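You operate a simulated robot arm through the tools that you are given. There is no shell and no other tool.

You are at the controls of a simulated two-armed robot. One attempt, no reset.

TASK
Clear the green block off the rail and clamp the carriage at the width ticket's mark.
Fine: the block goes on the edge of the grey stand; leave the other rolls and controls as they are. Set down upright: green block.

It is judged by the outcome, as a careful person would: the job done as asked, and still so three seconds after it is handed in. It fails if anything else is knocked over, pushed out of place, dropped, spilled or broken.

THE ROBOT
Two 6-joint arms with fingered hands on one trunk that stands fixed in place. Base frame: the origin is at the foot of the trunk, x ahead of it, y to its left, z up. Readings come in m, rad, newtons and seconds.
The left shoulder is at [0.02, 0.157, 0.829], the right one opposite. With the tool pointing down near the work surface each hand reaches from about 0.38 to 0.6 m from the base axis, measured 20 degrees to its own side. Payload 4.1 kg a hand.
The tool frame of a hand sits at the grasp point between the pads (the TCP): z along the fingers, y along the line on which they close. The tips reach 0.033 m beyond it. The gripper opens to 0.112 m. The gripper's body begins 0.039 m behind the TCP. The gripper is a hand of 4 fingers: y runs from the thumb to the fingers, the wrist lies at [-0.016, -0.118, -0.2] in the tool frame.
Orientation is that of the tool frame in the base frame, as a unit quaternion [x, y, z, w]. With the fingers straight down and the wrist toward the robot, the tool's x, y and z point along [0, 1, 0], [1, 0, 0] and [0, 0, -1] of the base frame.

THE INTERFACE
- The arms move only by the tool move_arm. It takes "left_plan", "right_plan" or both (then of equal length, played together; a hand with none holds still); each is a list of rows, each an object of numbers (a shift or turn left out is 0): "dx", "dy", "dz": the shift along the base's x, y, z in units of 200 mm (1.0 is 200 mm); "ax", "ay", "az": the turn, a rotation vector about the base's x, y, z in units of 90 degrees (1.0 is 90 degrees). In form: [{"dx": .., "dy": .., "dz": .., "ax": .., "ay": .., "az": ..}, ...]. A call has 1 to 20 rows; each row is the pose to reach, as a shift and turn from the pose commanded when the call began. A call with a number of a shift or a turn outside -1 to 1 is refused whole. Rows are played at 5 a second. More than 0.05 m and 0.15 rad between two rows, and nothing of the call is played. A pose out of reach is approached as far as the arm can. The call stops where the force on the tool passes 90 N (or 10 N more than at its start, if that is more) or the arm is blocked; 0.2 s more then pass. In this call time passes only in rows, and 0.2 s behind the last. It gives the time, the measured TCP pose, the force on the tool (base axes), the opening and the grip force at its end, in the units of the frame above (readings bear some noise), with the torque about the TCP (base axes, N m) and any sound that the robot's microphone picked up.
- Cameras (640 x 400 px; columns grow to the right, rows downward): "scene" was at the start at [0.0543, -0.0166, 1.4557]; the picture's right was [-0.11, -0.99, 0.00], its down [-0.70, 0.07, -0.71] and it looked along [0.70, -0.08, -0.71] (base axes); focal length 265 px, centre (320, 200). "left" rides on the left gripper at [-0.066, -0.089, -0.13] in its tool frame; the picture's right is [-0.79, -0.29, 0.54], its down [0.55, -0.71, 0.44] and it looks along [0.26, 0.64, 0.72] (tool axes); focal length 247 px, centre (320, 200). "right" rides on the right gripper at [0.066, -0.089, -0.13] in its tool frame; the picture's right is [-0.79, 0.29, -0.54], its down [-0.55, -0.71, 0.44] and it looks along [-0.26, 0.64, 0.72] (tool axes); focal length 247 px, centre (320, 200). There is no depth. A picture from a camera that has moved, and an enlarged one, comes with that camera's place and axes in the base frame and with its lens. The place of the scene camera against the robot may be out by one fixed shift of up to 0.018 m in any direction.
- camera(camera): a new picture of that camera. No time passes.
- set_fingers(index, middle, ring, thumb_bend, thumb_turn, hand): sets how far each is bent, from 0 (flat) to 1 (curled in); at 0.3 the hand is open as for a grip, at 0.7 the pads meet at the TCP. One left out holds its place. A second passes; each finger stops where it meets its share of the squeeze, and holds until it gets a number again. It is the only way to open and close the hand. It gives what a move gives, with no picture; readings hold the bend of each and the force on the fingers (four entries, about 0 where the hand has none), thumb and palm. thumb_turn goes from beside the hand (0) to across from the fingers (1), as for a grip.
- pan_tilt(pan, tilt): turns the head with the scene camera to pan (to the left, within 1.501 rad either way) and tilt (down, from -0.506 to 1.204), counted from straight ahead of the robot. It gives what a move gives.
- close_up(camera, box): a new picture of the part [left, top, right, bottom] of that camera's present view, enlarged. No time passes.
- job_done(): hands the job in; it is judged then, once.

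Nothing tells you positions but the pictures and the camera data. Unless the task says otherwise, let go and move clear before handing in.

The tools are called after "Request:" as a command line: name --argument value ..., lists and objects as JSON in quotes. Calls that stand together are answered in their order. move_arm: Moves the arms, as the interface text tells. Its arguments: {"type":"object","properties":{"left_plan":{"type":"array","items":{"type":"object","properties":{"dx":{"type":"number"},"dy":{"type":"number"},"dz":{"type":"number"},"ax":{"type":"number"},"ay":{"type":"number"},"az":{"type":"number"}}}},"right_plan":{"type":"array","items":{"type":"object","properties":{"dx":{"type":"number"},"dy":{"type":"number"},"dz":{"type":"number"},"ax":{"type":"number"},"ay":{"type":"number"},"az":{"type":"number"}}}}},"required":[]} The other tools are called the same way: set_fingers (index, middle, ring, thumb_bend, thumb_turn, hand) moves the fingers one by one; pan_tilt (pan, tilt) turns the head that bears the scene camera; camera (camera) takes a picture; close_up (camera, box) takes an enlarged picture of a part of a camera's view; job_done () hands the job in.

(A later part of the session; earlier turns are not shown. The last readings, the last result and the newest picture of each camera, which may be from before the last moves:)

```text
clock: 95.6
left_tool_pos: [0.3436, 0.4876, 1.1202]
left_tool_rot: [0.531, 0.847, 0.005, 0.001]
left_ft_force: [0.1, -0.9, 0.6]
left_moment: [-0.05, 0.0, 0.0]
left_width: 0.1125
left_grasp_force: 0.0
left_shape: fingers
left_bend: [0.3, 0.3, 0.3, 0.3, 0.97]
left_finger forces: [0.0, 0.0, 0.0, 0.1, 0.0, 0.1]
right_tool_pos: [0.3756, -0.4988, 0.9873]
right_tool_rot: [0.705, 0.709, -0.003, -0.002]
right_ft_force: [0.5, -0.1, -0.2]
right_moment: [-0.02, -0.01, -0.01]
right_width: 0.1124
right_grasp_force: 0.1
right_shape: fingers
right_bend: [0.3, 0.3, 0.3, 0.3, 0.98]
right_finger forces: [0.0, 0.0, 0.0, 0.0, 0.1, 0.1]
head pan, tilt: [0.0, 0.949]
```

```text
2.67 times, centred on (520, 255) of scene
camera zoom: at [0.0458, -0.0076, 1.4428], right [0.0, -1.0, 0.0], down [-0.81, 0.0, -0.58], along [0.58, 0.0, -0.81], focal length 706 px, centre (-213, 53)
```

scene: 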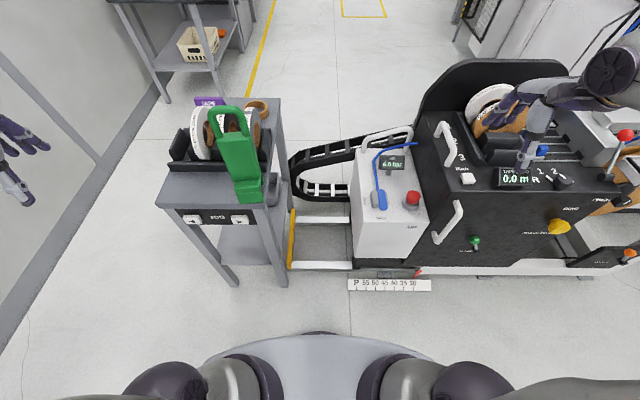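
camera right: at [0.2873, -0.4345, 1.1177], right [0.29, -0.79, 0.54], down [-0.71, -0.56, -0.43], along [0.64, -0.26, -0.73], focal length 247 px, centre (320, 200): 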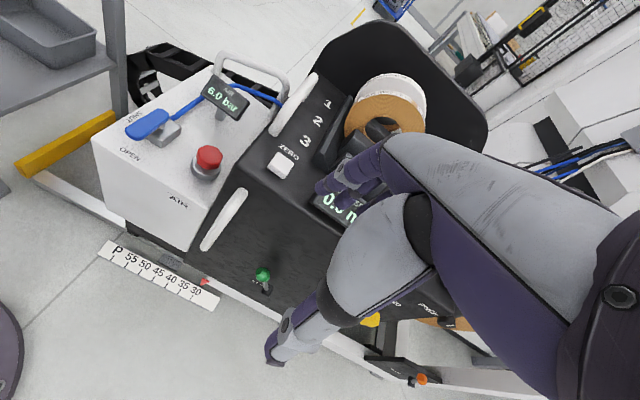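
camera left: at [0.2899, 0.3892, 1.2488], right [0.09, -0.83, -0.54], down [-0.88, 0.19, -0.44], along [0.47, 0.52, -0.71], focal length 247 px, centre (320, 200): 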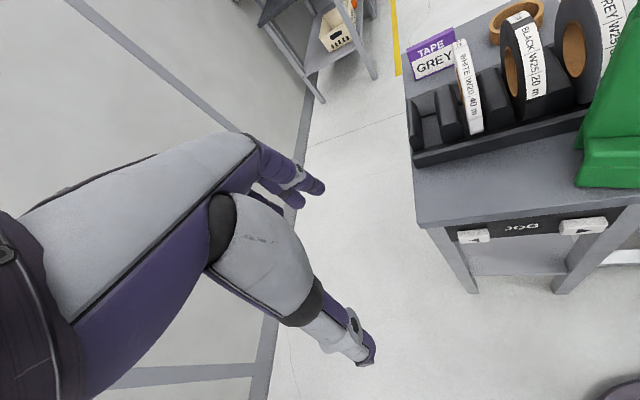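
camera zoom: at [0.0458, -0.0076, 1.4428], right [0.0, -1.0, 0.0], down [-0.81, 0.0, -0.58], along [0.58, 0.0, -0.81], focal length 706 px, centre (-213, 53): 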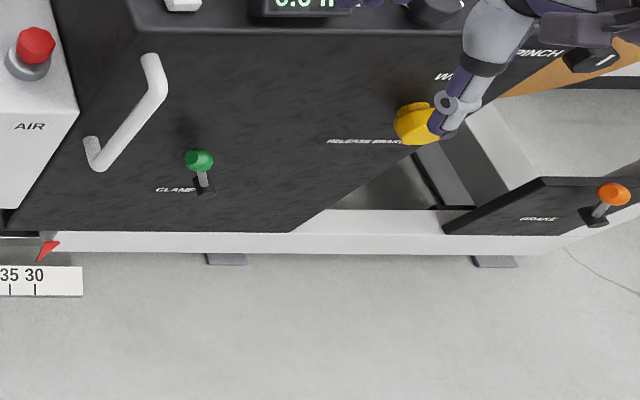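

Request:
close_up --camera "right" --box '[190, 240, 310, 320]'

Request:
close_up --camera "right" --box '[370, 330, 450, 400]'

Request:
close_up --camera "scene" --box '[450, 220, 500, 260]'

Request:
close_up --camera "scene" --box '[600, 235, 640, 275]'

```text
5.00 times, centred on (250, 280) of right
camera zoom: at [0.2873, -0.4345, 1.1177], right [0.29, -0.79, 0.54], down [-0.71, -0.56, -0.43], along [0.64, -0.26, -0.73], focal length 1235 px, centre (670, -200)
```

zoom: 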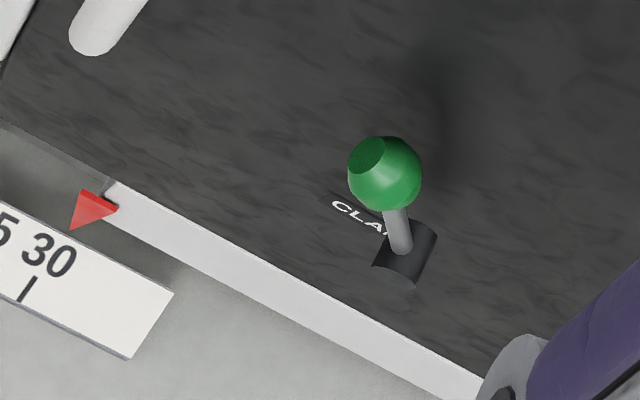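

```text
5.71 times, centred on (410, 365) of right
camera zoom: at [0.2873, -0.4345, 1.1177], right [0.29, -0.79, 0.54], down [-0.71, -0.56, -0.43], along [0.64, -0.26, -0.73], focal length 1411 px, centre (-194, -743)
```

zoom: 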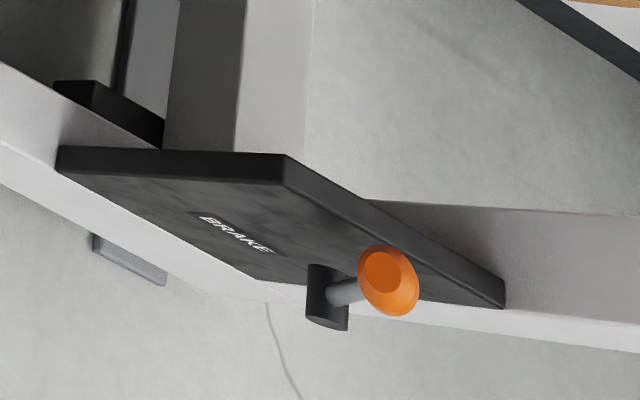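

```text
10.00 times, centred on (475, 240) of scene
camera zoom: at [0.0458, -0.0076, 1.4428], right [0.0, -1.0, 0.0], down [-0.81, 0.0, -0.58], along [0.58, 0.0, -0.81], focal length 2647 px, centre (-1230, -200)
```

zoom: 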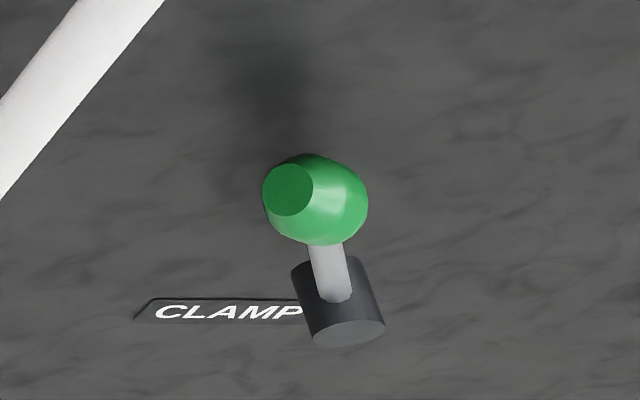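

```text
10.00 times, centred on (620, 255) of scene
camera zoom: at [0.0458, -0.0076, 1.4428], right [0.0, -1.0, 0.0], down [-0.81, 0.0, -0.58], along [0.58, 0.0, -0.81], focal length 2647 px, centre (-2680, -350)
```

zoom: 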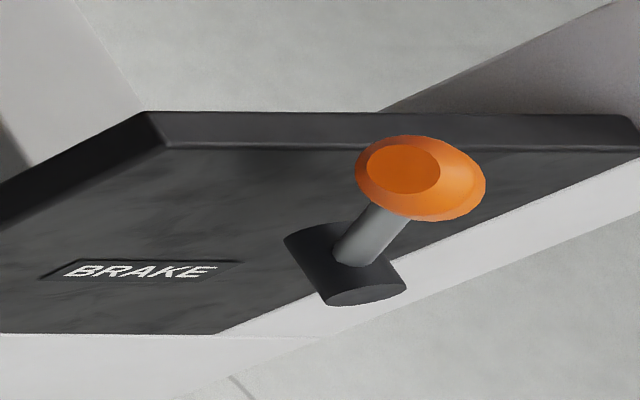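

The clamp lever leans ~30° toward the left; I can't tell yet if that is open or shut. I'll make a compact fist with the right hand and test gently whether the carriage slides when its front handle (bar at about x 0.478, y -0.428) is pushed left.

Request:
set_fingers --hand "right" --index 0.9 --middle 0.9 --ring 0.9 --thumb_bend 0.7

Request:
move_arm --right_plan '[{"dx": 0.03, "dy": -0.05, "dz": -0.15, "az": 0.06}, {"dx": 0.06, "dy": -0.1, "dz": -0.32, "az": 0.12}, {"dx": 0.1, "dy": -0.1, "dz": -0.5, "az": 0.167}, {"dx": 0.14, "dy": -0.1, "dz": -0.7, "az": 0.167}, {"dx": 0.18, "dy": -0.1, "dz": -0.9, "az": 0.167}]'

Request:
camera --camera "right"

Request:
close_up --camera "scene" --box '[400, 130, 640, 290]'

```text
clock: 96.6
left_tool_pos: [0.3429, 0.4875, 1.1197]
left_tool_rot: [0.531, 0.847, 0.005, 0.001]
left_ft_force: [0.2, -0.4, -0.8]
left_moment: [0.0, -0.01, 0.0]
left_width: 0.1128
left_grasp_force: 0.2
left_shape: fingers
left_bend: [0.3, 0.3, 0.3, 0.3, 0.97]
left_finger forces: [0.0, 0.0, 0.0, 0.0, 0.0, 0.0]
right_tool_pos: [0.3751, -0.498, 0.9872]
right_tool_rot: [0.705, 0.709, -0.002, -0.002]
right_ft_force: [-0.4, 0.6, -0.1]
right_moment: [0.03, 0.02, 0.02]
right_width: 0.0031
right_grasp_force: 0.1
right_shape: fingers
right_bend: [0.83, 0.9, 0.9, 0.66, 0.97]
right_finger forces: [0.0, 0.0, 0.0, 0.0, 0.1, 0.1]
head pan, tilt: [0.0, 0.949]
```

```text
clock: 97.8
left_tool_pos: [0.3424, 0.4873, 1.1205]
left_tool_rot: [0.531, 0.847, 0.004, 0.002]
left_ft_force: [-0.1, -0.8, 0.2]
left_moment: [-0.01, -0.03, 0.04]
left_width: 0.1124
left_grasp_force: 0.1
left_shape: fingers
left_bend: [0.3, 0.3, 0.3, 0.3, 0.97]
left_finger forces: [0.1, 0.0, 0.0, 0.0, 0.1, 0.0]
right_tool_pos: [0.4133, -0.5177, 0.8043]
right_tool_rot: [0.606, 0.796, -0.004, -0.002]
right_ft_force: [0.2, 0.1, 0.1]
right_moment: [-0.04, 0.0, -0.02]
right_width: 0.0041
right_grasp_force: 0.0
right_shape: fingers
right_bend: [0.84, 0.9, 0.9, 0.66, 0.97]
right_finger forces: [0.0, 0.0, 0.0, 0.0, 0.1, 0.0]
head pan, tilt: [0.0, 0.949]
```

```text
taken
camera right: at [0.31, -0.4786, 0.935], right [0.49, -0.69, 0.54], down [-0.54, -0.72, -0.43], along [0.68, -0.08, -0.73], focal length 247 px, centre (320, 200)
```

right: 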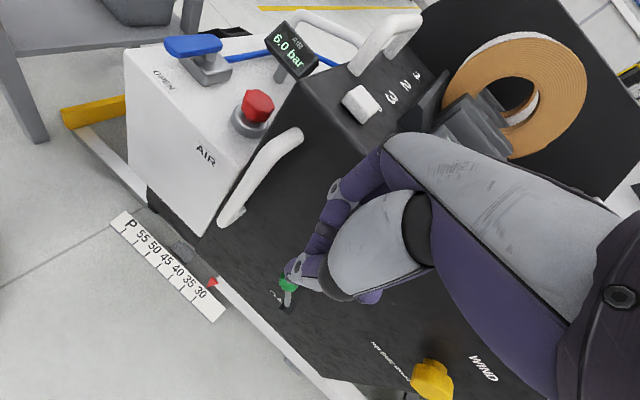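

```text
2.50 times, centred on (520, 210) of scene
camera zoom: at [0.0457, -0.0077, 1.4428], right [0.0, -1.0, 0.0], down [-0.81, 0.0, -0.58], along [0.58, 0.0, -0.81], focal length 662 px, centre (-180, 175)
```

zoom: 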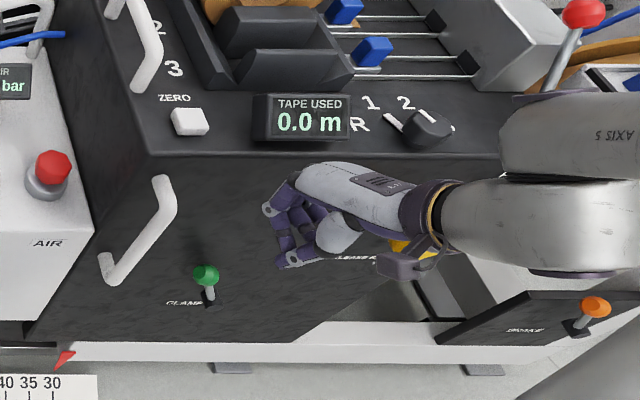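

Request:
move_arm --right_plan '[{"dz": -0.2}, {"dx": 0.06, "dz": -0.4}, {"dx": 0.12, "dz": -0.6}, {"dx": 0.13, "dy": 0.05, "dz": -0.68}]'

Request:
camera --camera "right"

Request:
close_up --camera "scene" --box '[400, 130, 600, 290]'

```text
clock: 98.8
left_tool_pos: [0.3431, 0.4875, 1.1199]
left_tool_rot: [0.531, 0.847, 0.005, 0.001]
left_ft_force: [-0.4, 0.3, 0.1]
left_moment: [-0.03, 0.01, 0.0]
left_width: 0.1121
left_grasp_force: 0.0
left_shape: fingers
left_bend: [0.3, 0.3, 0.3, 0.3, 0.97]
left_finger forces: [0.1, 0.0, 0.0, 0.0, 0.1, 0.0]
right_tool_pos: [0.4397, -0.5069, 0.6693]
right_tool_rot: [0.606, 0.795, -0.003, -0.002]
right_ft_force: [0.0, -0.3, -0.9]
right_moment: [-0.02, 0.0, -0.01]
right_width: 0.0042
right_grasp_force: 0.0
right_shape: fingers
right_bend: [0.84, 0.9, 0.9, 0.66, 0.97]
right_finger forces: [0.0, 0.0, 0.0, 0.0, 0.2, 0.0]
head pan, tilt: [0.0, 0.949]
```

```text
taken
camera right: at [0.3374, -0.4673, 0.8001], right [0.49, -0.69, 0.54], down [-0.54, -0.72, -0.43], along [0.68, -0.08, -0.73], focal length 247 px, centre (320, 200)
```

right: 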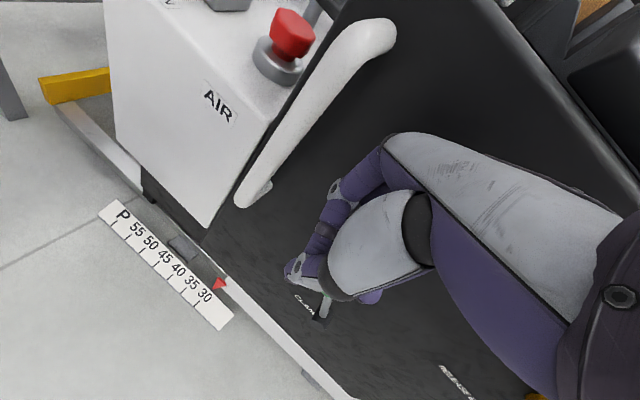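

```text
2.50 times, centred on (500, 210) of scene
camera zoom: at [0.0459, -0.0079, 1.4428], right [0.0, -1.0, 0.0], down [-0.81, 0.0, -0.58], along [0.58, 0.0, -0.81], focal length 662 px, centre (-130, 175)
```

zoom: 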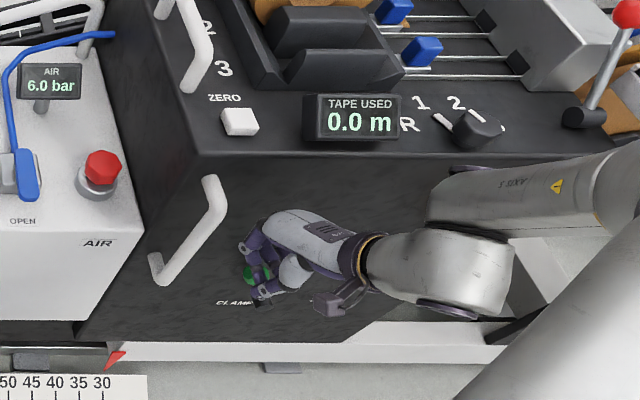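

Request:
move_arm --right_plan '[{"dy": 0.05}, {"dy": 0.1}, {"dy": 0.15}]'

Request:
move_arm --right_plan '[{"dy": 0.03}, {"dy": 0.06}]'

Request:
camera --camera "right"

Request:
close_up --camera "scene" --box '[340, 150, 560, 300]'

```text
clock: 99.6
left_tool_pos: [0.3434, 0.4874, 1.1208]
left_tool_rot: [0.532, 0.847, 0.006, 0.0]
left_ft_force: [-0.9, 0.1, 0.5]
left_moment: [-0.02, -0.02, -0.01]
left_width: 0.1124
left_grasp_force: 0.0
left_shape: fingers
left_bend: [0.3, 0.3, 0.3, 0.3, 0.97]
left_finger forces: [0.0, 0.1, 0.0, 0.0, 0.0, 0.0]
right_tool_pos: [0.4386, -0.4761, 0.6686]
right_tool_rot: [0.607, 0.795, -0.003, -0.002]
right_ft_force: [0.1, 1.1, -0.8]
right_moment: [0.01, 0.03, 0.0]
right_width: 0.0043
right_grasp_force: 0.0
right_shape: fingers
right_bend: [0.84, 0.9, 0.9, 0.66, 0.97]
right_finger forces: [0.0, 0.0, 0.0, 0.0, 0.0, 0.0]
head pan, tilt: [0.0, 0.949]
```

```text
clock: 100.2
left_tool_pos: [0.3425, 0.4881, 1.1205]
left_tool_rot: [0.531, 0.847, 0.005, 0.001]
left_ft_force: [-0.7, 0.3, 0.1]
left_moment: [0.0, -0.02, -0.03]
left_width: 0.1124
left_grasp_force: 0.1
left_shape: fingers
left_bend: [0.3, 0.3, 0.3, 0.3, 0.97]
left_finger forces: [0.0, 0.0, 0.1, 0.0, 0.0, 0.1]
right_tool_pos: [0.4387, -0.4652, 0.67]
right_tool_rot: [0.606, 0.795, -0.003, -0.001]
right_ft_force: [0.8, -0.7, -0.3]
right_moment: [-0.02, -0.02, 0.02]
right_width: 0.0045
right_grasp_force: 0.1
right_shape: fingers
right_bend: [0.84, 0.9, 0.9, 0.66, 0.97]
right_finger forces: [0.0, 0.0, 0.1, 0.0, 0.0, 0.0]
head pan, tilt: [0.0, 0.949]
```

```text
taken
camera right: at [0.3362, -0.4265, 0.8004], right [0.49, -0.69, 0.54], down [-0.54, -0.72, -0.43], along [0.68, -0.08, -0.73], focal length 247 px, centre (320, 200)
```

right: 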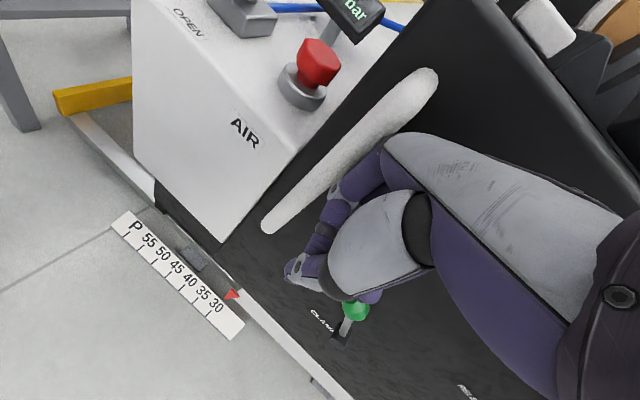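

```text
2.67 times, centred on (450, 225) of scene
camera zoom: at [0.046, -0.008, 1.4428], right [0.0, -1.0, 0.0], down [-0.81, 0.0, -0.58], along [0.58, 0.0, -0.81], focal length 706 px, centre (-27, 133)
```

zoom: 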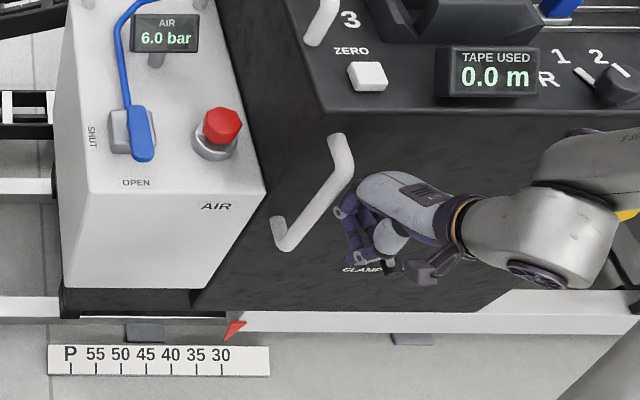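

Request:
move_arm --right_plan '[{"dy": 0.025}, {"dy": 0.05}]'

Request:
move_arm --right_plan '[{"dy": 0.025}, {"dy": 0.05}]'

```text
clock: 100.8
left_tool_pos: [0.3429, 0.4867, 1.1192]
left_tool_rot: [0.532, 0.846, 0.004, 0.001]
left_ft_force: [0.0, 0.3, 0.8]
left_moment: [-0.02, 0.01, 0.05]
left_width: 0.1124
left_grasp_force: 0.1
left_shape: fingers
left_bend: [0.3, 0.3, 0.3, 0.3, 0.97]
left_finger forces: [0.0, 0.1, 0.0, 0.0, 0.1, 0.1]
right_tool_pos: [0.4371, -0.4565, 0.6695]
right_tool_rot: [0.606, 0.795, -0.004, -0.001]
right_ft_force: [-5.8, -5.0, 0.7]
right_moment: [0.33, -0.37, -0.08]
right_width: 0.0046
right_grasp_force: 3.9
right_shape: fingers
right_bend: [0.84, 0.9, 0.9, 0.66, 0.97]
right_finger forces: [7.3, 0.1, 0.0, 0.0, 0.1, 0.1]
head pan, tilt: [0.0, 0.949]
```

```text
clock: 101.4
left_tool_pos: [0.3414, 0.4857, 1.1211]
left_tool_rot: [0.532, 0.846, 0.005, 0.001]
left_ft_force: [0.2, 0.6, 0.2]
left_moment: [0.03, 0.0, -0.03]
left_width: 0.1127
left_grasp_force: 0.0
left_shape: fingers
left_bend: [0.3, 0.3, 0.3, 0.3, 0.97]
left_finger forces: [0.0, 0.0, 0.0, 0.0, 0.1, 0.0]
right_tool_pos: [0.4364, -0.445, 0.6696]
right_tool_rot: [0.605, 0.796, -0.004, -0.004]
right_ft_force: [-28.6, -8.5, 1.0]
right_moment: [0.54, -1.83, 0.19]
right_width: 0.0045
right_grasp_force: 15.3
right_shape: fingers
right_bend: [0.84, 0.9, 0.9, 0.66, 0.97]
right_finger forces: [25.3, 5.1, 0.0, 0.0, 0.0, 0.0]
head pan, tilt: [0.0, 0.949]
```

Request:
move_arm --right_plan '[{"dy": -0.12}, {"dy": -0.28, "dx": -0.03, "az": -0.06}, {"dy": -0.4, "dx": -0.07, "az": -0.12}, {"dy": -0.4, "dx": -0.07, "az": -0.16}]'

Request:
set_fingers --hand "right" --index 0.3 --middle 0.3 --ring 0.3 --thumb_bend 0.3

Request:
camera --camera "right"

Request:
close_up --camera "scene" --box '[340, 150, 560, 300]'

```text
clock: 102.4
left_tool_pos: [0.3426, 0.4874, 1.1197]
left_tool_rot: [0.531, 0.847, 0.004, 0.001]
left_ft_force: [-0.6, 0.3, 0.9]
left_moment: [0.01, 0.03, 0.0]
left_width: 0.1122
left_grasp_force: 0.0
left_shape: fingers
left_bend: [0.3, 0.3, 0.3, 0.3, 0.97]
left_finger forces: [0.1, 0.0, 0.1, 0.0, 0.0, 0.0]
right_tool_pos: [0.4251, -0.5247, 0.6691]
right_tool_rot: [0.702, 0.712, -0.003, -0.001]
right_ft_force: [-0.5, -0.3, 0.5]
right_moment: [-0.02, 0.0, -0.02]
right_width: 0.0046
right_grasp_force: 0.0
right_shape: fingers
right_bend: [0.84, 0.9, 0.9, 0.66, 0.97]
right_finger forces: [0.1, 0.0, 0.0, 0.0, 0.1, 0.0]
head pan, tilt: [0.0, 0.949]
```

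```text
clock: 103.4
left_tool_pos: [0.3423, 0.4873, 1.1199]
left_tool_rot: [0.532, 0.847, 0.005, 0.001]
left_ft_force: [-1.0, 0.2, -0.1]
left_moment: [-0.02, 0.02, -0.01]
left_width: 0.1126
left_grasp_force: 0.2
left_shape: fingers
left_bend: [0.3, 0.3, 0.3, 0.3, 0.97]
left_finger forces: [0.0, 0.0, 0.1, 0.0, 0.0, 0.0]
right_tool_pos: [0.4252, -0.5251, 0.6691]
right_tool_rot: [0.701, 0.713, -0.003, -0.002]
right_ft_force: [-0.4, 0.1, 0.1]
right_moment: [0.01, 0.02, 0.01]
right_width: 0.1124
right_grasp_force: 0.0
right_shape: fingers
right_bend: [0.3, 0.3, 0.3, 0.3, 0.97]
right_finger forces: [0.1, 0.0, 0.0, 0.0, 0.0, 0.0]
head pan, tilt: [0.0, 0.949]
```

```text
taken
camera right: at [0.3361, -0.4615, 0.7997], right [0.3, -0.79, 0.54], down [-0.7, -0.57, -0.43], along [0.64, -0.25, -0.73], focal length 247 px, centre (320, 200)
```

right: 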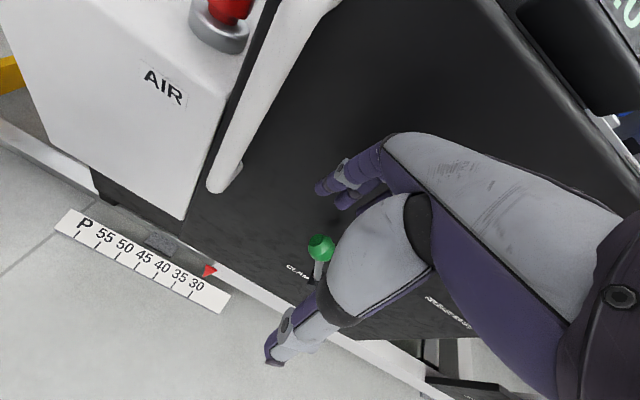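

```text
2.67 times, centred on (450, 225) of scene
camera zoom: at [0.046, -0.008, 1.4428], right [0.0, -1.0, 0.0], down [-0.81, 0.0, -0.58], along [0.58, 0.0, -0.81], focal length 706 px, centre (-27, 133)
```

zoom: 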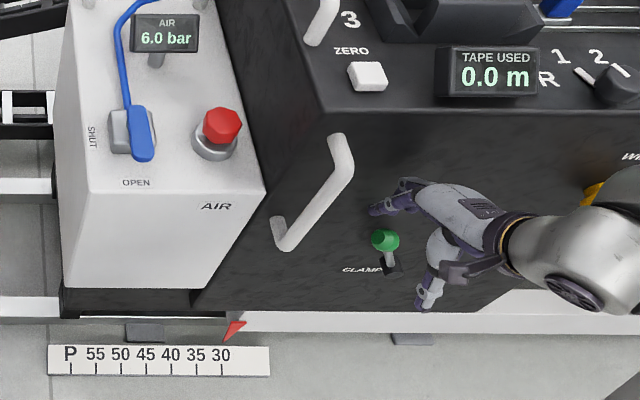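

Request:
move_arm --right_plan '[{"dx": 0.02, "dy": 0.08}, {"dx": 0.03, "dy": 0.16}, {"dx": 0.03, "dy": 0.2}]'

Request:
move_arm --right_plan '[{"dy": 0.03}, {"dy": 0.06}]'

Request:
camera --camera "right"

```text
clock: 104.2
left_tool_pos: [0.3432, 0.4873, 1.1204]
left_tool_rot: [0.531, 0.847, 0.005, 0.0]
left_ft_force: [0.3, -0.5, 0.0]
left_moment: [0.03, 0.0, -0.05]
left_width: 0.1126
left_grasp_force: 0.0
left_shape: fingers
left_bend: [0.3, 0.3, 0.3, 0.3, 0.97]
left_finger forces: [0.0, 0.1, 0.1, 0.0, 0.0, 0.0]
right_tool_pos: [0.43, -0.484, 0.67]
right_tool_rot: [0.701, 0.713, -0.003, -0.001]
right_ft_force: [0.1, 0.0, -0.5]
right_moment: [0.02, 0.02, -0.03]
right_width: 0.1123
right_grasp_force: 0.2
right_shape: fingers
right_bend: [0.3, 0.3, 0.3, 0.3, 0.97]
right_finger forces: [0.0, 0.0, 0.1, 0.1, 0.0, 0.1]
head pan, tilt: [0.0, 0.949]
```

```text
clock: 104.8
left_tool_pos: [0.342, 0.4868, 1.1197]
left_tool_rot: [0.532, 0.847, 0.004, 0.001]
left_ft_force: [-0.4, 0.4, 0.0]
left_moment: [-0.01, -0.03, -0.02]
left_width: 0.1125
left_grasp_force: 0.0
left_shape: fingers
left_bend: [0.3, 0.3, 0.3, 0.3, 0.97]
left_finger forces: [0.1, 0.1, 0.0, 0.0, 0.1, 0.0]
right_tool_pos: [0.4304, -0.4731, 0.6701]
right_tool_rot: [0.701, 0.713, -0.003, -0.002]
right_ft_force: [0.1, -0.9, -0.1]
right_moment: [0.01, 0.01, -0.01]
right_width: 0.1121
right_grasp_force: 0.1
right_shape: fingers
right_bend: [0.3, 0.3, 0.3, 0.3, 0.97]
right_finger forces: [0.1, 0.0, 0.0, 0.0, 0.0, 0.0]
head pan, tilt: [0.0, 0.949]
```

```text
taken
camera right: at [0.3416, -0.4102, 0.801], right [0.3, -0.79, 0.54], down [-0.7, -0.57, -0.43], along [0.64, -0.25, -0.73], focal length 247 px, centre (320, 200)
```

right: 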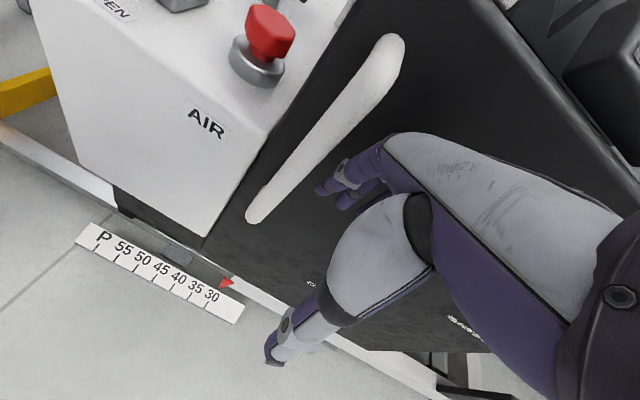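

Still free of the bar; I approach in small steps, watching the force.

Request:
move_arm --right_plan '[{"dy": 0.03}, {"dy": 0.06}]'

Request:
move_arm --right_plan '[{"dy": 0.025}, {"dy": 0.05}]'

Request:
move_arm --right_plan '[{"dy": 0.025}, {"dy": 0.05}]'

Request:
camera --camera "right"

Request:
close_up --camera "scene" --box '[340, 150, 560, 300]'

```text
clock: 105.4
left_tool_pos: [0.3428, 0.4873, 1.1199]
left_tool_rot: [0.532, 0.847, 0.005, 0.001]
left_ft_force: [0.5, 0.1, -0.3]
left_moment: [0.0, -0.01, -0.02]
left_width: 0.1124
left_grasp_force: 0.1
left_shape: fingers
left_bend: [0.3, 0.3, 0.3, 0.3, 0.97]
left_finger forces: [0.1, 0.0, 0.1, 0.0, 0.1, 0.0]
right_tool_pos: [0.4288, -0.4619, 0.6687]
right_tool_rot: [0.701, 0.713, -0.003, -0.002]
right_ft_force: [0.0, 0.5, -0.1]
right_moment: [0.01, -0.02, -0.01]
right_width: 0.1126
right_grasp_force: 0.0
right_shape: fingers
right_bend: [0.3, 0.3, 0.3, 0.3, 0.97]
right_finger forces: [0.0, 0.0, 0.1, 0.0, 0.1, 0.0]
head pan, tilt: [0.0, 0.949]
```

```text
clock: 106.0
left_tool_pos: [0.3433, 0.4857, 1.1186]
left_tool_rot: [0.532, 0.847, 0.004, 0.001]
left_ft_force: [-0.7, -0.6, -0.2]
left_moment: [0.0, -0.01, -0.03]
left_width: 0.1125
left_grasp_force: 0.0
left_shape: fingers
left_bend: [0.3, 0.3, 0.3, 0.3, 0.97]
left_finger forces: [0.1, 0.0, 0.0, 0.1, 0.0, 0.0]
right_tool_pos: [0.4298, -0.4587, 0.6705]
right_tool_rot: [0.705, 0.709, -0.003, 0.0]
right_ft_force: [1.2, -40.5, -3.0]
right_moment: [0.66, 0.18, -2.0]
right_width: 0.1105
right_grasp_force: 18.3
right_shape: fingers
right_bend: [0.31, 0.3, 0.3, 0.3, 0.97]
right_finger forces: [38.3, 0.1, 0.0, 0.0, 0.0, 0.0]
head pan, tilt: [0.0, 0.949]
```

```text
clock: 106.6
left_tool_pos: [0.3427, 0.485, 1.1204]
left_tool_rot: [0.532, 0.847, 0.004, 0.0]
left_ft_force: [0.3, 0.8, -0.7]
left_moment: [-0.03, 0.01, 0.01]
left_width: 0.1125
left_grasp_force: 0.0
left_shape: fingers
left_bend: [0.3, 0.3, 0.3, 0.3, 0.97]
left_finger forces: [0.0, 0.0, 0.0, 0.0, 0.0, 0.0]
right_tool_pos: [0.4321, -0.4576, 0.6702]
right_tool_rot: [0.707, 0.708, -0.002, -0.002]
right_ft_force: [-3.2, -69.6, -12.1]
right_moment: [0.98, 0.39, -3.23]
right_width: 0.1068
right_grasp_force: 34.3
right_shape: fingers
right_bend: [0.36, 0.3, 0.3, 0.3, 0.97]
right_finger forces: [67.3, 0.0, 0.0, 0.1, 0.0, 0.0]
right hand out of reach, approached as far as the arm can: row 2
head pan, tilt: [0.0, 0.949]
```

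```text
taken
camera right: at [0.3441, -0.3926, 0.8016], right [0.29, -0.79, 0.54], down [-0.71, -0.56, -0.43], along [0.64, -0.26, -0.73], focal length 247 px, centre (320, 200)
```

right: 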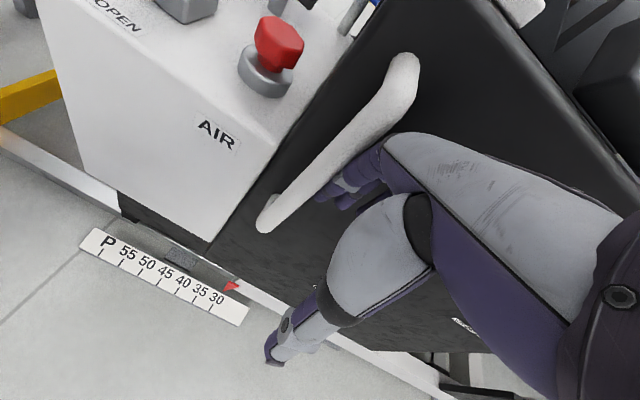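

```text
2.67 times, centred on (450, 225) of scene
camera zoom: at [0.0462, -0.0101, 1.4428], right [0.0, -1.0, 0.0], down [-0.81, 0.0, -0.58], along [0.58, 0.0, -0.81], focal length 706 px, centre (-27, 133)
```

zoom: 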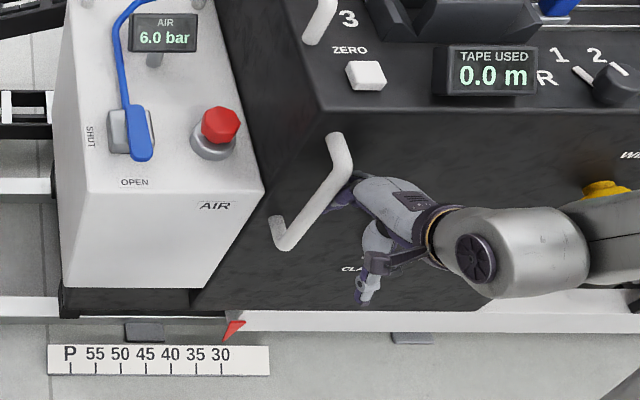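

The handle takes 70 N without the carriage moving, so the clamp must be engaged with the lever leaning left. I'll back off and swing the clamp lever to the right to release it.

Request:
move_arm --right_plan '[{"dy": -0.12}, {"dy": -0.25}]'

Request:
camera --camera "right"

```text
clock: 107.2
left_tool_pos: [0.3415, 0.4879, 1.1191]
left_tool_rot: [0.53, 0.848, 0.004, 0.001]
left_ft_force: [1.0, -0.6, 0.2]
left_moment: [-0.01, 0.0, 0.01]
left_width: 0.1125
left_grasp_force: 0.1
left_shape: fingers
left_bend: [0.3, 0.3, 0.3, 0.3, 0.97]
left_finger forces: [0.0, 0.0, 0.0, 0.0, 0.0, 0.1]
right_tool_pos: [0.4329, -0.4935, 0.6707]
right_tool_rot: [0.699, 0.715, -0.002, -0.005]
right_ft_force: [0.1, -0.5, -1.1]
right_moment: [-0.01, 0.0, 0.01]
right_width: 0.1121
right_grasp_force: 0.0
right_shape: fingers
right_bend: [0.3, 0.3, 0.3, 0.3, 0.97]
right_finger forces: [0.1, 0.0, 0.0, 0.0, 0.0, 0.0]
head pan, tilt: [0.0, 0.949]
```

```text
taken
camera right: at [0.3439, -0.431, 0.8015], right [0.31, -0.79, 0.53], down [-0.7, -0.57, -0.43], along [0.64, -0.24, -0.73], focal length 247 px, centre (320, 200)
```

right: 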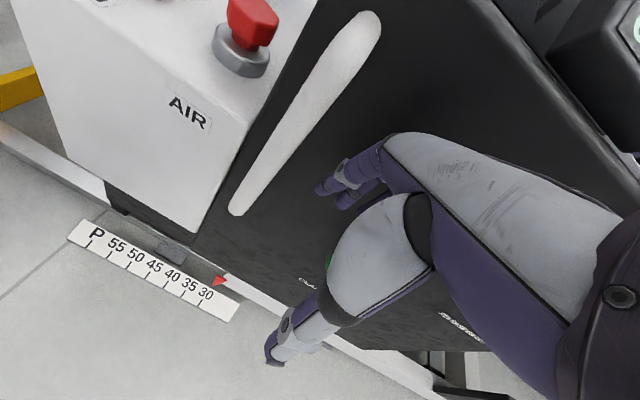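

Request:
move_arm --right_plan '[{"dz": -0.15}, {"dz": -0.3}, {"dz": -0.48}]'

Request:
move_arm --right_plan '[{"dy": -0.06}, {"dy": -0.12}]'

Request:
camera --camera "right"

Request:
close_up --camera "scene" --box '[400, 190, 540, 290]'

```text
clock: 108.0
left_tool_pos: [0.3418, 0.4875, 1.1193]
left_tool_rot: [0.531, 0.847, 0.004, 0.0]
left_ft_force: [0.6, -0.8, 0.2]
left_moment: [-0.01, 0.0, -0.02]
left_width: 0.1123
left_grasp_force: 0.1
left_shape: fingers
left_bend: [0.3, 0.3, 0.3, 0.3, 0.97]
left_finger forces: [0.0, 0.1, 0.0, 0.0, 0.1, 0.0]
right_tool_pos: [0.4328, -0.4978, 0.5749]
right_tool_rot: [0.701, 0.713, -0.003, -0.002]
right_ft_force: [0.0, 0.1, -0.3]
right_moment: [-0.01, -0.02, 0.03]
right_width: 0.1125
right_grasp_force: 0.1
right_shape: fingers
right_bend: [0.3, 0.3, 0.3, 0.3, 0.97]
right_finger forces: [0.1, 0.0, 0.0, 0.1, 0.0, 0.0]
head pan, tilt: [0.0, 0.949]
```

```text
clock: 108.6
left_tool_pos: [0.3428, 0.4885, 1.1207]
left_tool_rot: [0.531, 0.847, 0.005, 0.001]
left_ft_force: [-0.4, -0.6, 0.6]
left_moment: [0.03, 0.04, 0.0]
left_width: 0.1122
left_grasp_force: 0.0
left_shape: fingers
left_bend: [0.3, 0.3, 0.3, 0.3, 0.97]
left_finger forces: [0.1, 0.0, 0.1, 0.0, 0.0, 0.0]
right_tool_pos: [0.4318, -0.5203, 0.576]
right_tool_rot: [0.701, 0.713, -0.002, -0.003]
right_ft_force: [-1.0, 1.9, 1.5]
right_moment: [-0.03, -0.05, 0.13]
right_width: 0.1126
right_grasp_force: 0.8
right_shape: fingers
right_bend: [0.3, 0.3, 0.3, 0.3, 0.97]
right_finger forces: [0.0, 0.1, 2.1, 0.0, 0.1, 0.0]
head pan, tilt: [0.0, 0.949]
```

```text
taken
camera right: at [0.3438, -0.4578, 0.7069], right [0.3, -0.79, 0.54], down [-0.7, -0.57, -0.43], along [0.64, -0.25, -0.73], focal length 247 px, centre (320, 200)
```

right: 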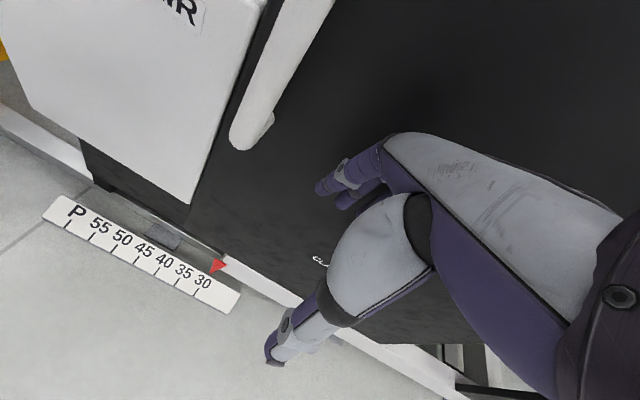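

```text
4.00 times, centred on (470, 240) of scene
camera zoom: at [0.046, -0.0079, 1.4428], right [0.0, -1.0, 0.0], down [-0.81, 0.0, -0.58], along [0.58, 0.0, -0.81], focal length 1059 px, centre (-280, 40)
```

zoom: 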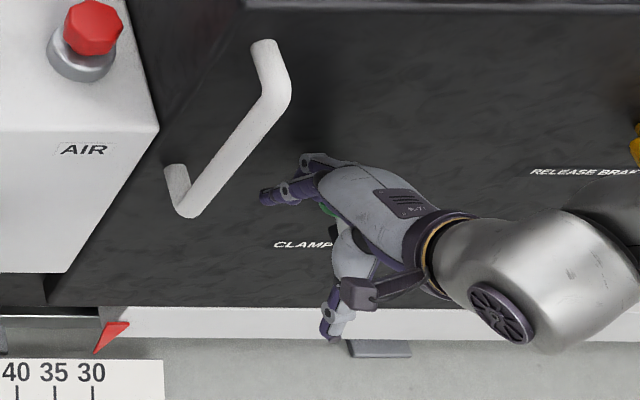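

Request:
move_arm --right_plan '[{"dy": -0.05}, {"dy": -0.1}, {"dy": -0.15}]'

Request:
close_up --camera "scene" --box '[400, 190, 540, 290]'

```text
clock: 109.4
left_tool_pos: [0.3428, 0.4863, 1.1203]
left_tool_rot: [0.532, 0.847, 0.004, 0.0]
left_ft_force: [0.4, 0.3, -0.5]
left_moment: [0.0, 0.02, 0.01]
left_width: 0.1124
left_grasp_force: 0.1
left_shape: fingers
left_bend: [0.3, 0.3, 0.3, 0.3, 0.97]
left_finger forces: [0.1, 0.0, 0.1, 0.0, 0.1, 0.1]
right_tool_pos: [0.432, -0.5521, 0.5761]
right_tool_rot: [0.701, 0.713, -0.003, -0.002]
right_ft_force: [-0.2, 1.2, -0.1]
right_moment: [-0.03, -0.01, 0.06]
right_width: 0.1126
right_grasp_force: 0.5
right_shape: fingers
right_bend: [0.3, 0.3, 0.29, 0.3, 0.97]
right_finger forces: [0.0, 0.1, 1.2, 0.0, 0.0, 0.0]
head pan, tilt: [0.0, 0.949]
```

```text
4.00 times, centred on (470, 240) of scene
camera zoom: at [0.046, -0.0079, 1.4428], right [0.0, -1.0, 0.0], down [-0.81, 0.0, -0.58], along [0.58, 0.0, -0.81], focal length 1059 px, centre (-280, 40)
```

zoom: 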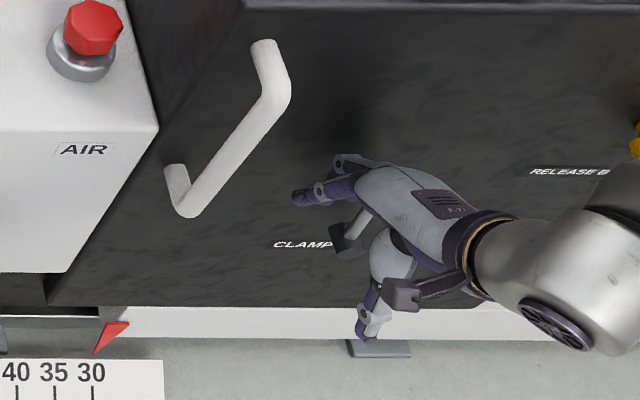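

Request:
move_arm --right_plan '[{"dy": -0.05}, {"dy": -0.1}, {"dy": -0.15}]'

Request:
move_arm --right_plan '[{"dy": -0.04}, {"dy": -0.08}]'

Request:
close_up --camera "scene" --box '[400, 190, 540, 290]'

```text
clock: 110.2
left_tool_pos: [0.3421, 0.4864, 1.1206]
left_tool_rot: [0.531, 0.847, 0.005, 0.0]
left_ft_force: [0.3, -0.1, -0.4]
left_moment: [0.0, 0.04, 0.02]
left_width: 0.1123
left_grasp_force: 0.0
left_shape: fingers
left_bend: [0.3, 0.3, 0.3, 0.3, 0.97]
left_finger forces: [0.1, 0.0, 0.1, 0.0, 0.1, 0.1]
right_tool_pos: [0.4336, -0.5814, 0.576]
right_tool_rot: [0.7, 0.714, -0.003, -0.003]
right_ft_force: [0.1, -0.6, 0.6]
right_moment: [-0.01, 0.0, -0.02]
right_width: 0.1124
right_grasp_force: 0.0
right_shape: fingers
right_bend: [0.3, 0.3, 0.3, 0.3, 0.97]
right_finger forces: [0.1, 0.1, 0.1, 0.1, 0.0, 0.0]
head pan, tilt: [0.0, 0.949]
```

```text
clock: 110.8
left_tool_pos: [0.3431, 0.4877, 1.1201]
left_tool_rot: [0.531, 0.848, 0.005, 0.001]
left_ft_force: [0.5, -0.8, 0.0]
left_moment: [0.0, 0.0, 0.0]
left_width: 0.1122
left_grasp_force: 0.1
left_shape: fingers
left_bend: [0.3, 0.3, 0.3, 0.3, 0.97]
left_finger forces: [0.0, 0.0, 0.1, 0.1, 0.0, 0.0]
right_tool_pos: [0.4324, -0.5971, 0.5775]
right_tool_rot: [0.702, 0.713, -0.004, -0.002]
right_ft_force: [-0.1, 0.1, 0.5]
right_moment: [-0.04, 0.03, -0.03]
right_width: 0.1124
right_grasp_force: 0.0
right_shape: fingers
right_bend: [0.3, 0.3, 0.3, 0.3, 0.97]
right_finger forces: [0.0, 0.0, 0.1, 0.0, 0.0, 0.0]
head pan, tilt: [0.0, 0.949]
```

```text
4.00 times, centred on (470, 240) of scene
camera zoom: at [0.046, -0.008, 1.4428], right [0.0, -1.0, 0.0], down [-0.81, 0.0, -0.58], along [0.58, 0.0, -0.81], focal length 1059 px, centre (-280, 40)
```

zoom: 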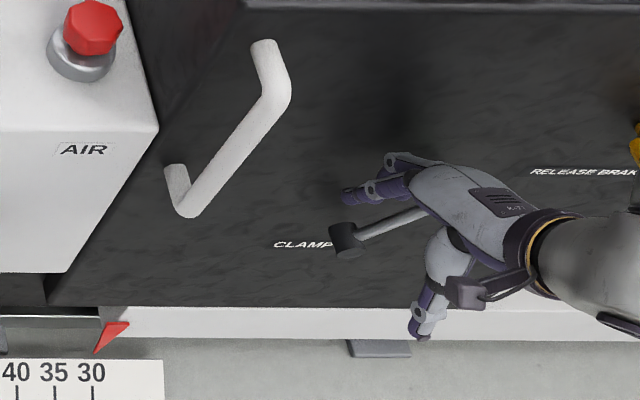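

Request:
move_arm --right_plan '[{"dy": 0.05, "dz": 0.1}, {"dy": 0.15, "dz": 0.25}, {"dy": 0.3, "dz": 0.4}, {"dy": 0.45, "dz": 0.48}]'

Request:
close_up --camera "scene" --box '[400, 190, 540, 290]'

Request:
close_up --camera "scene" --box '[330, 250, 450, 300]'

```text
clock: 111.8
left_tool_pos: [0.3428, 0.4867, 1.1205]
left_tool_rot: [0.531, 0.847, 0.005, 0.001]
left_ft_force: [0.1, -1.0, 0.1]
left_moment: [0.01, 0.01, 0.0]
left_width: 0.1126
left_grasp_force: 0.0
left_shape: fingers
left_bend: [0.3, 0.3, 0.3, 0.3, 0.97]
left_finger forces: [0.0, 0.1, 0.0, 0.0, 0.0, 0.0]
right_tool_pos: [0.4329, -0.507, 0.6715]
right_tool_rot: [0.7, 0.714, -0.003, -0.001]
right_ft_force: [-0.4, 0.2, -0.7]
right_moment: [0.02, 0.0, 0.0]
right_width: 0.1125
right_grasp_force: 0.3
right_shape: fingers
right_bend: [0.3, 0.3, 0.3, 0.3, 0.97]
right_finger forces: [0.0, 0.1, 0.0, 0.1, 0.1, 0.1]
head pan, tilt: [0.0, 0.949]
```

```text
4.00 times, centred on (470, 240) of scene
camera zoom: at [0.0461, -0.0083, 1.4428], right [0.0, -1.0, 0.0], down [-0.81, 0.0, -0.58], along [0.58, 0.0, -0.81], focal length 1059 px, centre (-280, 40)
```

zoom: 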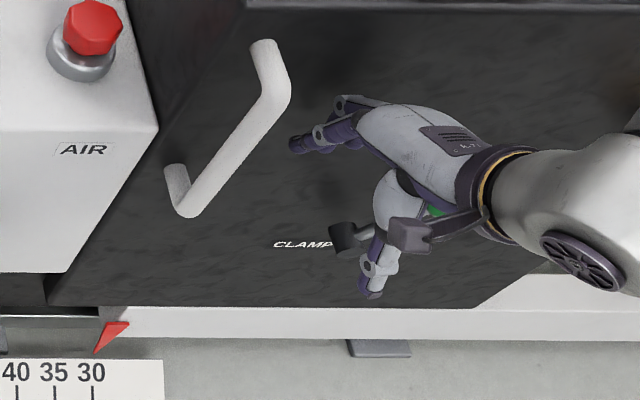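

```text
5.33 times, centred on (390, 275) of scene
camera zoom: at [0.0461, -0.0083, 1.4428], right [0.0, -1.0, 0.0], down [-0.81, 0.0, -0.58], along [0.58, 0.0, -0.81], focal length 1412 px, centre (-53, -200)
```

zoom: 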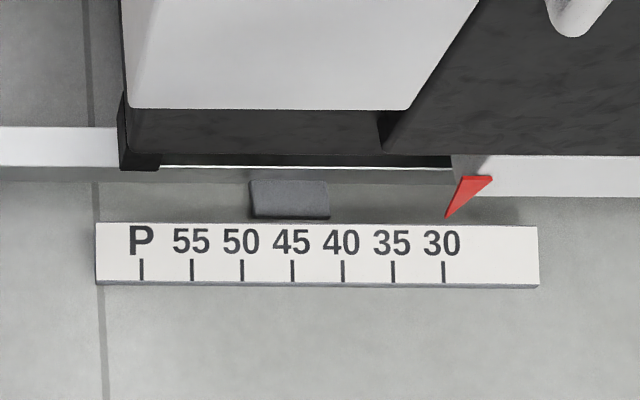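

Request:
move_arm --right_plan '[{"dx": -0.06, "dy": -0.05, "dz": 0.08, "az": 0.05}, {"dx": -0.12, "dy": -0.12, "dz": 0.2, "az": 0.13}, {"dx": -0.16, "dy": -0.18, "dz": 0.3, "az": 0.22}, {"dx": -0.18, "dy": -0.22, "dz": 0.35, "az": 0.31}, {"dx": -0.18, "dy": -0.25, "dz": 0.35, "az": 0.4}, {"dx": -0.18, "dy": -0.25, "dz": 0.35, "az": 0.49}, {"dx": -0.18, "dy": -0.25, "dz": 0.35, "az": 0.58}, {"dx": -0.18, "dy": -0.25, "dz": 0.35, "az": 0.66}, {"dx": -0.18, "dy": -0.25, "dz": 0.35, "az": 0.71}]'

Request:
set_fingers --hand "right" --index 0.9 --middle 0.9 --ring 0.9 --thumb_bend 0.7

Request:
camera --camera "right"

Request:
close_up --camera "scene" --box '[400, 130, 640, 290]'

```text
clock: 113.8
left_tool_pos: [0.3427, 0.487, 1.1203]
left_tool_rot: [0.531, 0.847, 0.005, 0.0]
left_ft_force: [-0.4, 0.4, -0.1]
left_moment: [-0.01, 0.01, 0.0]
left_width: 0.1126
left_grasp_force: 0.0
left_shape: fingers
left_bend: [0.3, 0.3, 0.3, 0.3, 0.97]
left_finger forces: [0.1, 0.0, 0.0, 0.0, 0.0, 0.1]
right_tool_pos: [0.3972, -0.5575, 0.7416]
right_tool_rot: [0.215, 0.977, -0.004, 0.001]
right_ft_force: [0.6, 0.4, -0.3]
right_moment: [-0.03, 0.0, 0.02]
right_width: 0.1125
right_grasp_force: 0.1
right_shape: fingers
right_bend: [0.3, 0.3, 0.3, 0.3, 0.97]
right_finger forces: [0.0, 0.0, 0.0, 0.0, 0.0, 0.0]
head pan, tilt: [0.0, 0.949]
```

```text
clock: 114.8
left_tool_pos: [0.3432, 0.4877, 1.1197]
left_tool_rot: [0.531, 0.847, 0.005, 0.0]
left_ft_force: [0.0, 0.0, 0.5]
left_moment: [-0.01, 0.05, -0.02]
left_width: 0.1125
left_grasp_force: 0.0
left_shape: fingers
left_bend: [0.3, 0.3, 0.3, 0.3, 0.97]
left_finger forces: [0.0, 0.0, 0.0, 0.0, 0.0, 0.0]
right_tool_pos: [0.3962, -0.5564, 0.7423]
right_tool_rot: [0.218, 0.976, -0.004, 0.0]
right_ft_force: [-0.4, 1.0, 0.9]
right_moment: [0.01, 0.01, 0.0]
right_width: 0.0028
right_grasp_force: 0.1
right_shape: fingers
right_bend: [0.83, 0.9, 0.9, 0.66, 0.97]
right_finger forces: [0.1, 0.0, 0.0, 0.1, 0.0, 0.0]
head pan, tilt: [0.0, 0.949]
```

```text
taken
camera right: at [0.2997, -0.6091, 0.8725], right [0.84, -0.07, 0.54], down [0.2, -0.88, -0.43], along [0.5, 0.47, -0.73], focal length 247 px, centre (320, 200)
```

right: 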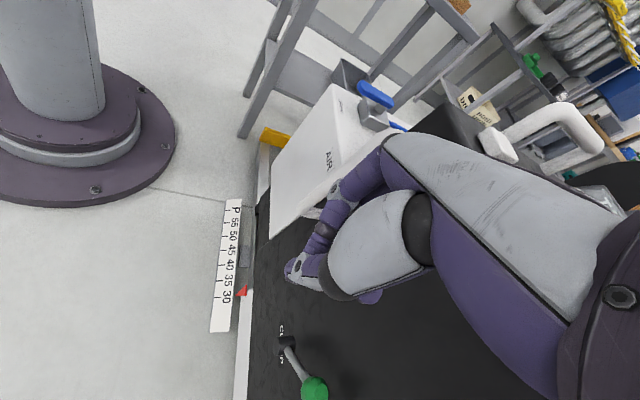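

```text
2.50 times, centred on (520, 210) of scene
camera zoom: at [0.046, -0.008, 1.4428], right [0.0, -1.0, 0.0], down [-0.81, 0.0, -0.58], along [0.58, 0.0, -0.81], focal length 662 px, centre (-180, 175)
```

zoom: 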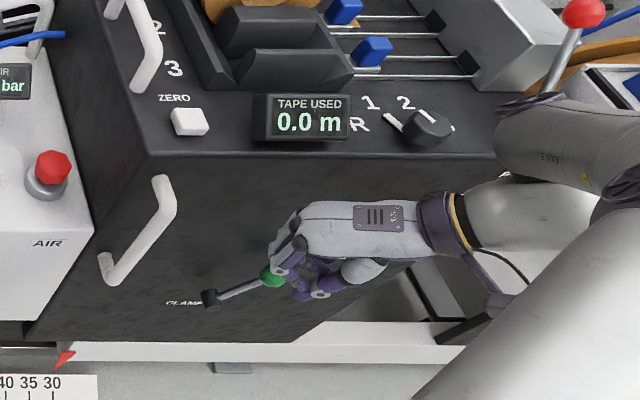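

Request:
move_arm --right_plan '[{"dx": 0.08, "dz": -0.1}, {"dx": 0.16, "dy": 0.03, "dz": -0.22}, {"dx": 0.26, "dy": 0.06, "dz": -0.36}]'

Request:
camera --camera "right"

Request:
close_up --camera "scene" --box '[400, 130, 640, 290]'

```text
clock: 115.6
left_tool_pos: [0.342, 0.4866, 1.1208]
left_tool_rot: [0.532, 0.847, 0.004, 0.001]
left_ft_force: [-0.3, 0.0, 0.2]
left_moment: [-0.02, -0.01, 0.03]
left_width: 0.1123
left_grasp_force: 0.1
left_shape: fingers
left_bend: [0.3, 0.3, 0.3, 0.3, 0.97]
left_finger forces: [0.0, 0.0, 0.1, 0.0, 0.0, 0.1]
right_tool_pos: [0.4488, -0.5452, 0.6713]
right_tool_rot: [0.217, 0.976, -0.004, -0.001]
right_ft_force: [-0.7, -0.1, -0.1]
right_moment: [0.02, 0.01, 0.01]
right_width: 0.0037
right_grasp_force: 0.1
right_shape: fingers
right_bend: [0.83, 0.9, 0.9, 0.66, 0.97]
right_finger forces: [0.0, 0.0, 0.0, 0.0, 0.0, 0.1]
head pan, tilt: [0.0, 0.949]
```

```text
taken
camera right: at [0.3515, -0.597, 0.8017], right [0.84, -0.07, 0.54], down [0.2, -0.88, -0.43], along [0.5, 0.47, -0.73], focal length 247 px, centre (320, 200)
```

right: 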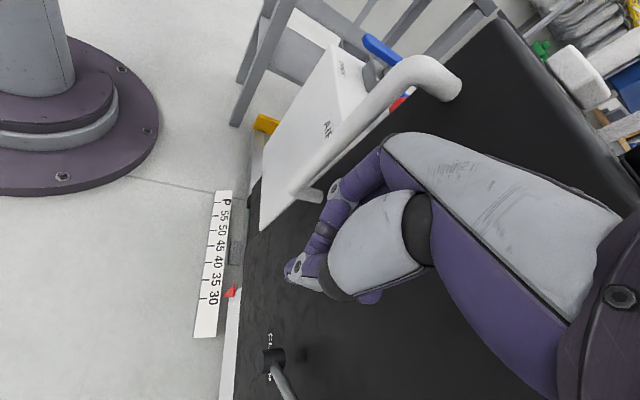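

```text
2.50 times, centred on (520, 210) of scene
camera zoom: at [0.0458, -0.0079, 1.4428], right [0.0, -1.0, 0.0], down [-0.81, 0.0, -0.58], along [0.58, 0.0, -0.81], focal length 662 px, centre (-180, 175)
```

zoom: 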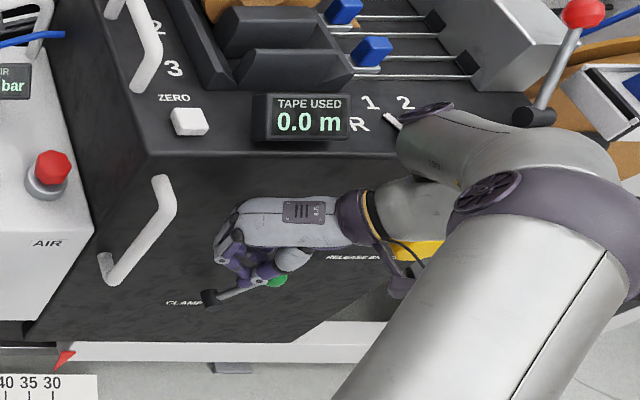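

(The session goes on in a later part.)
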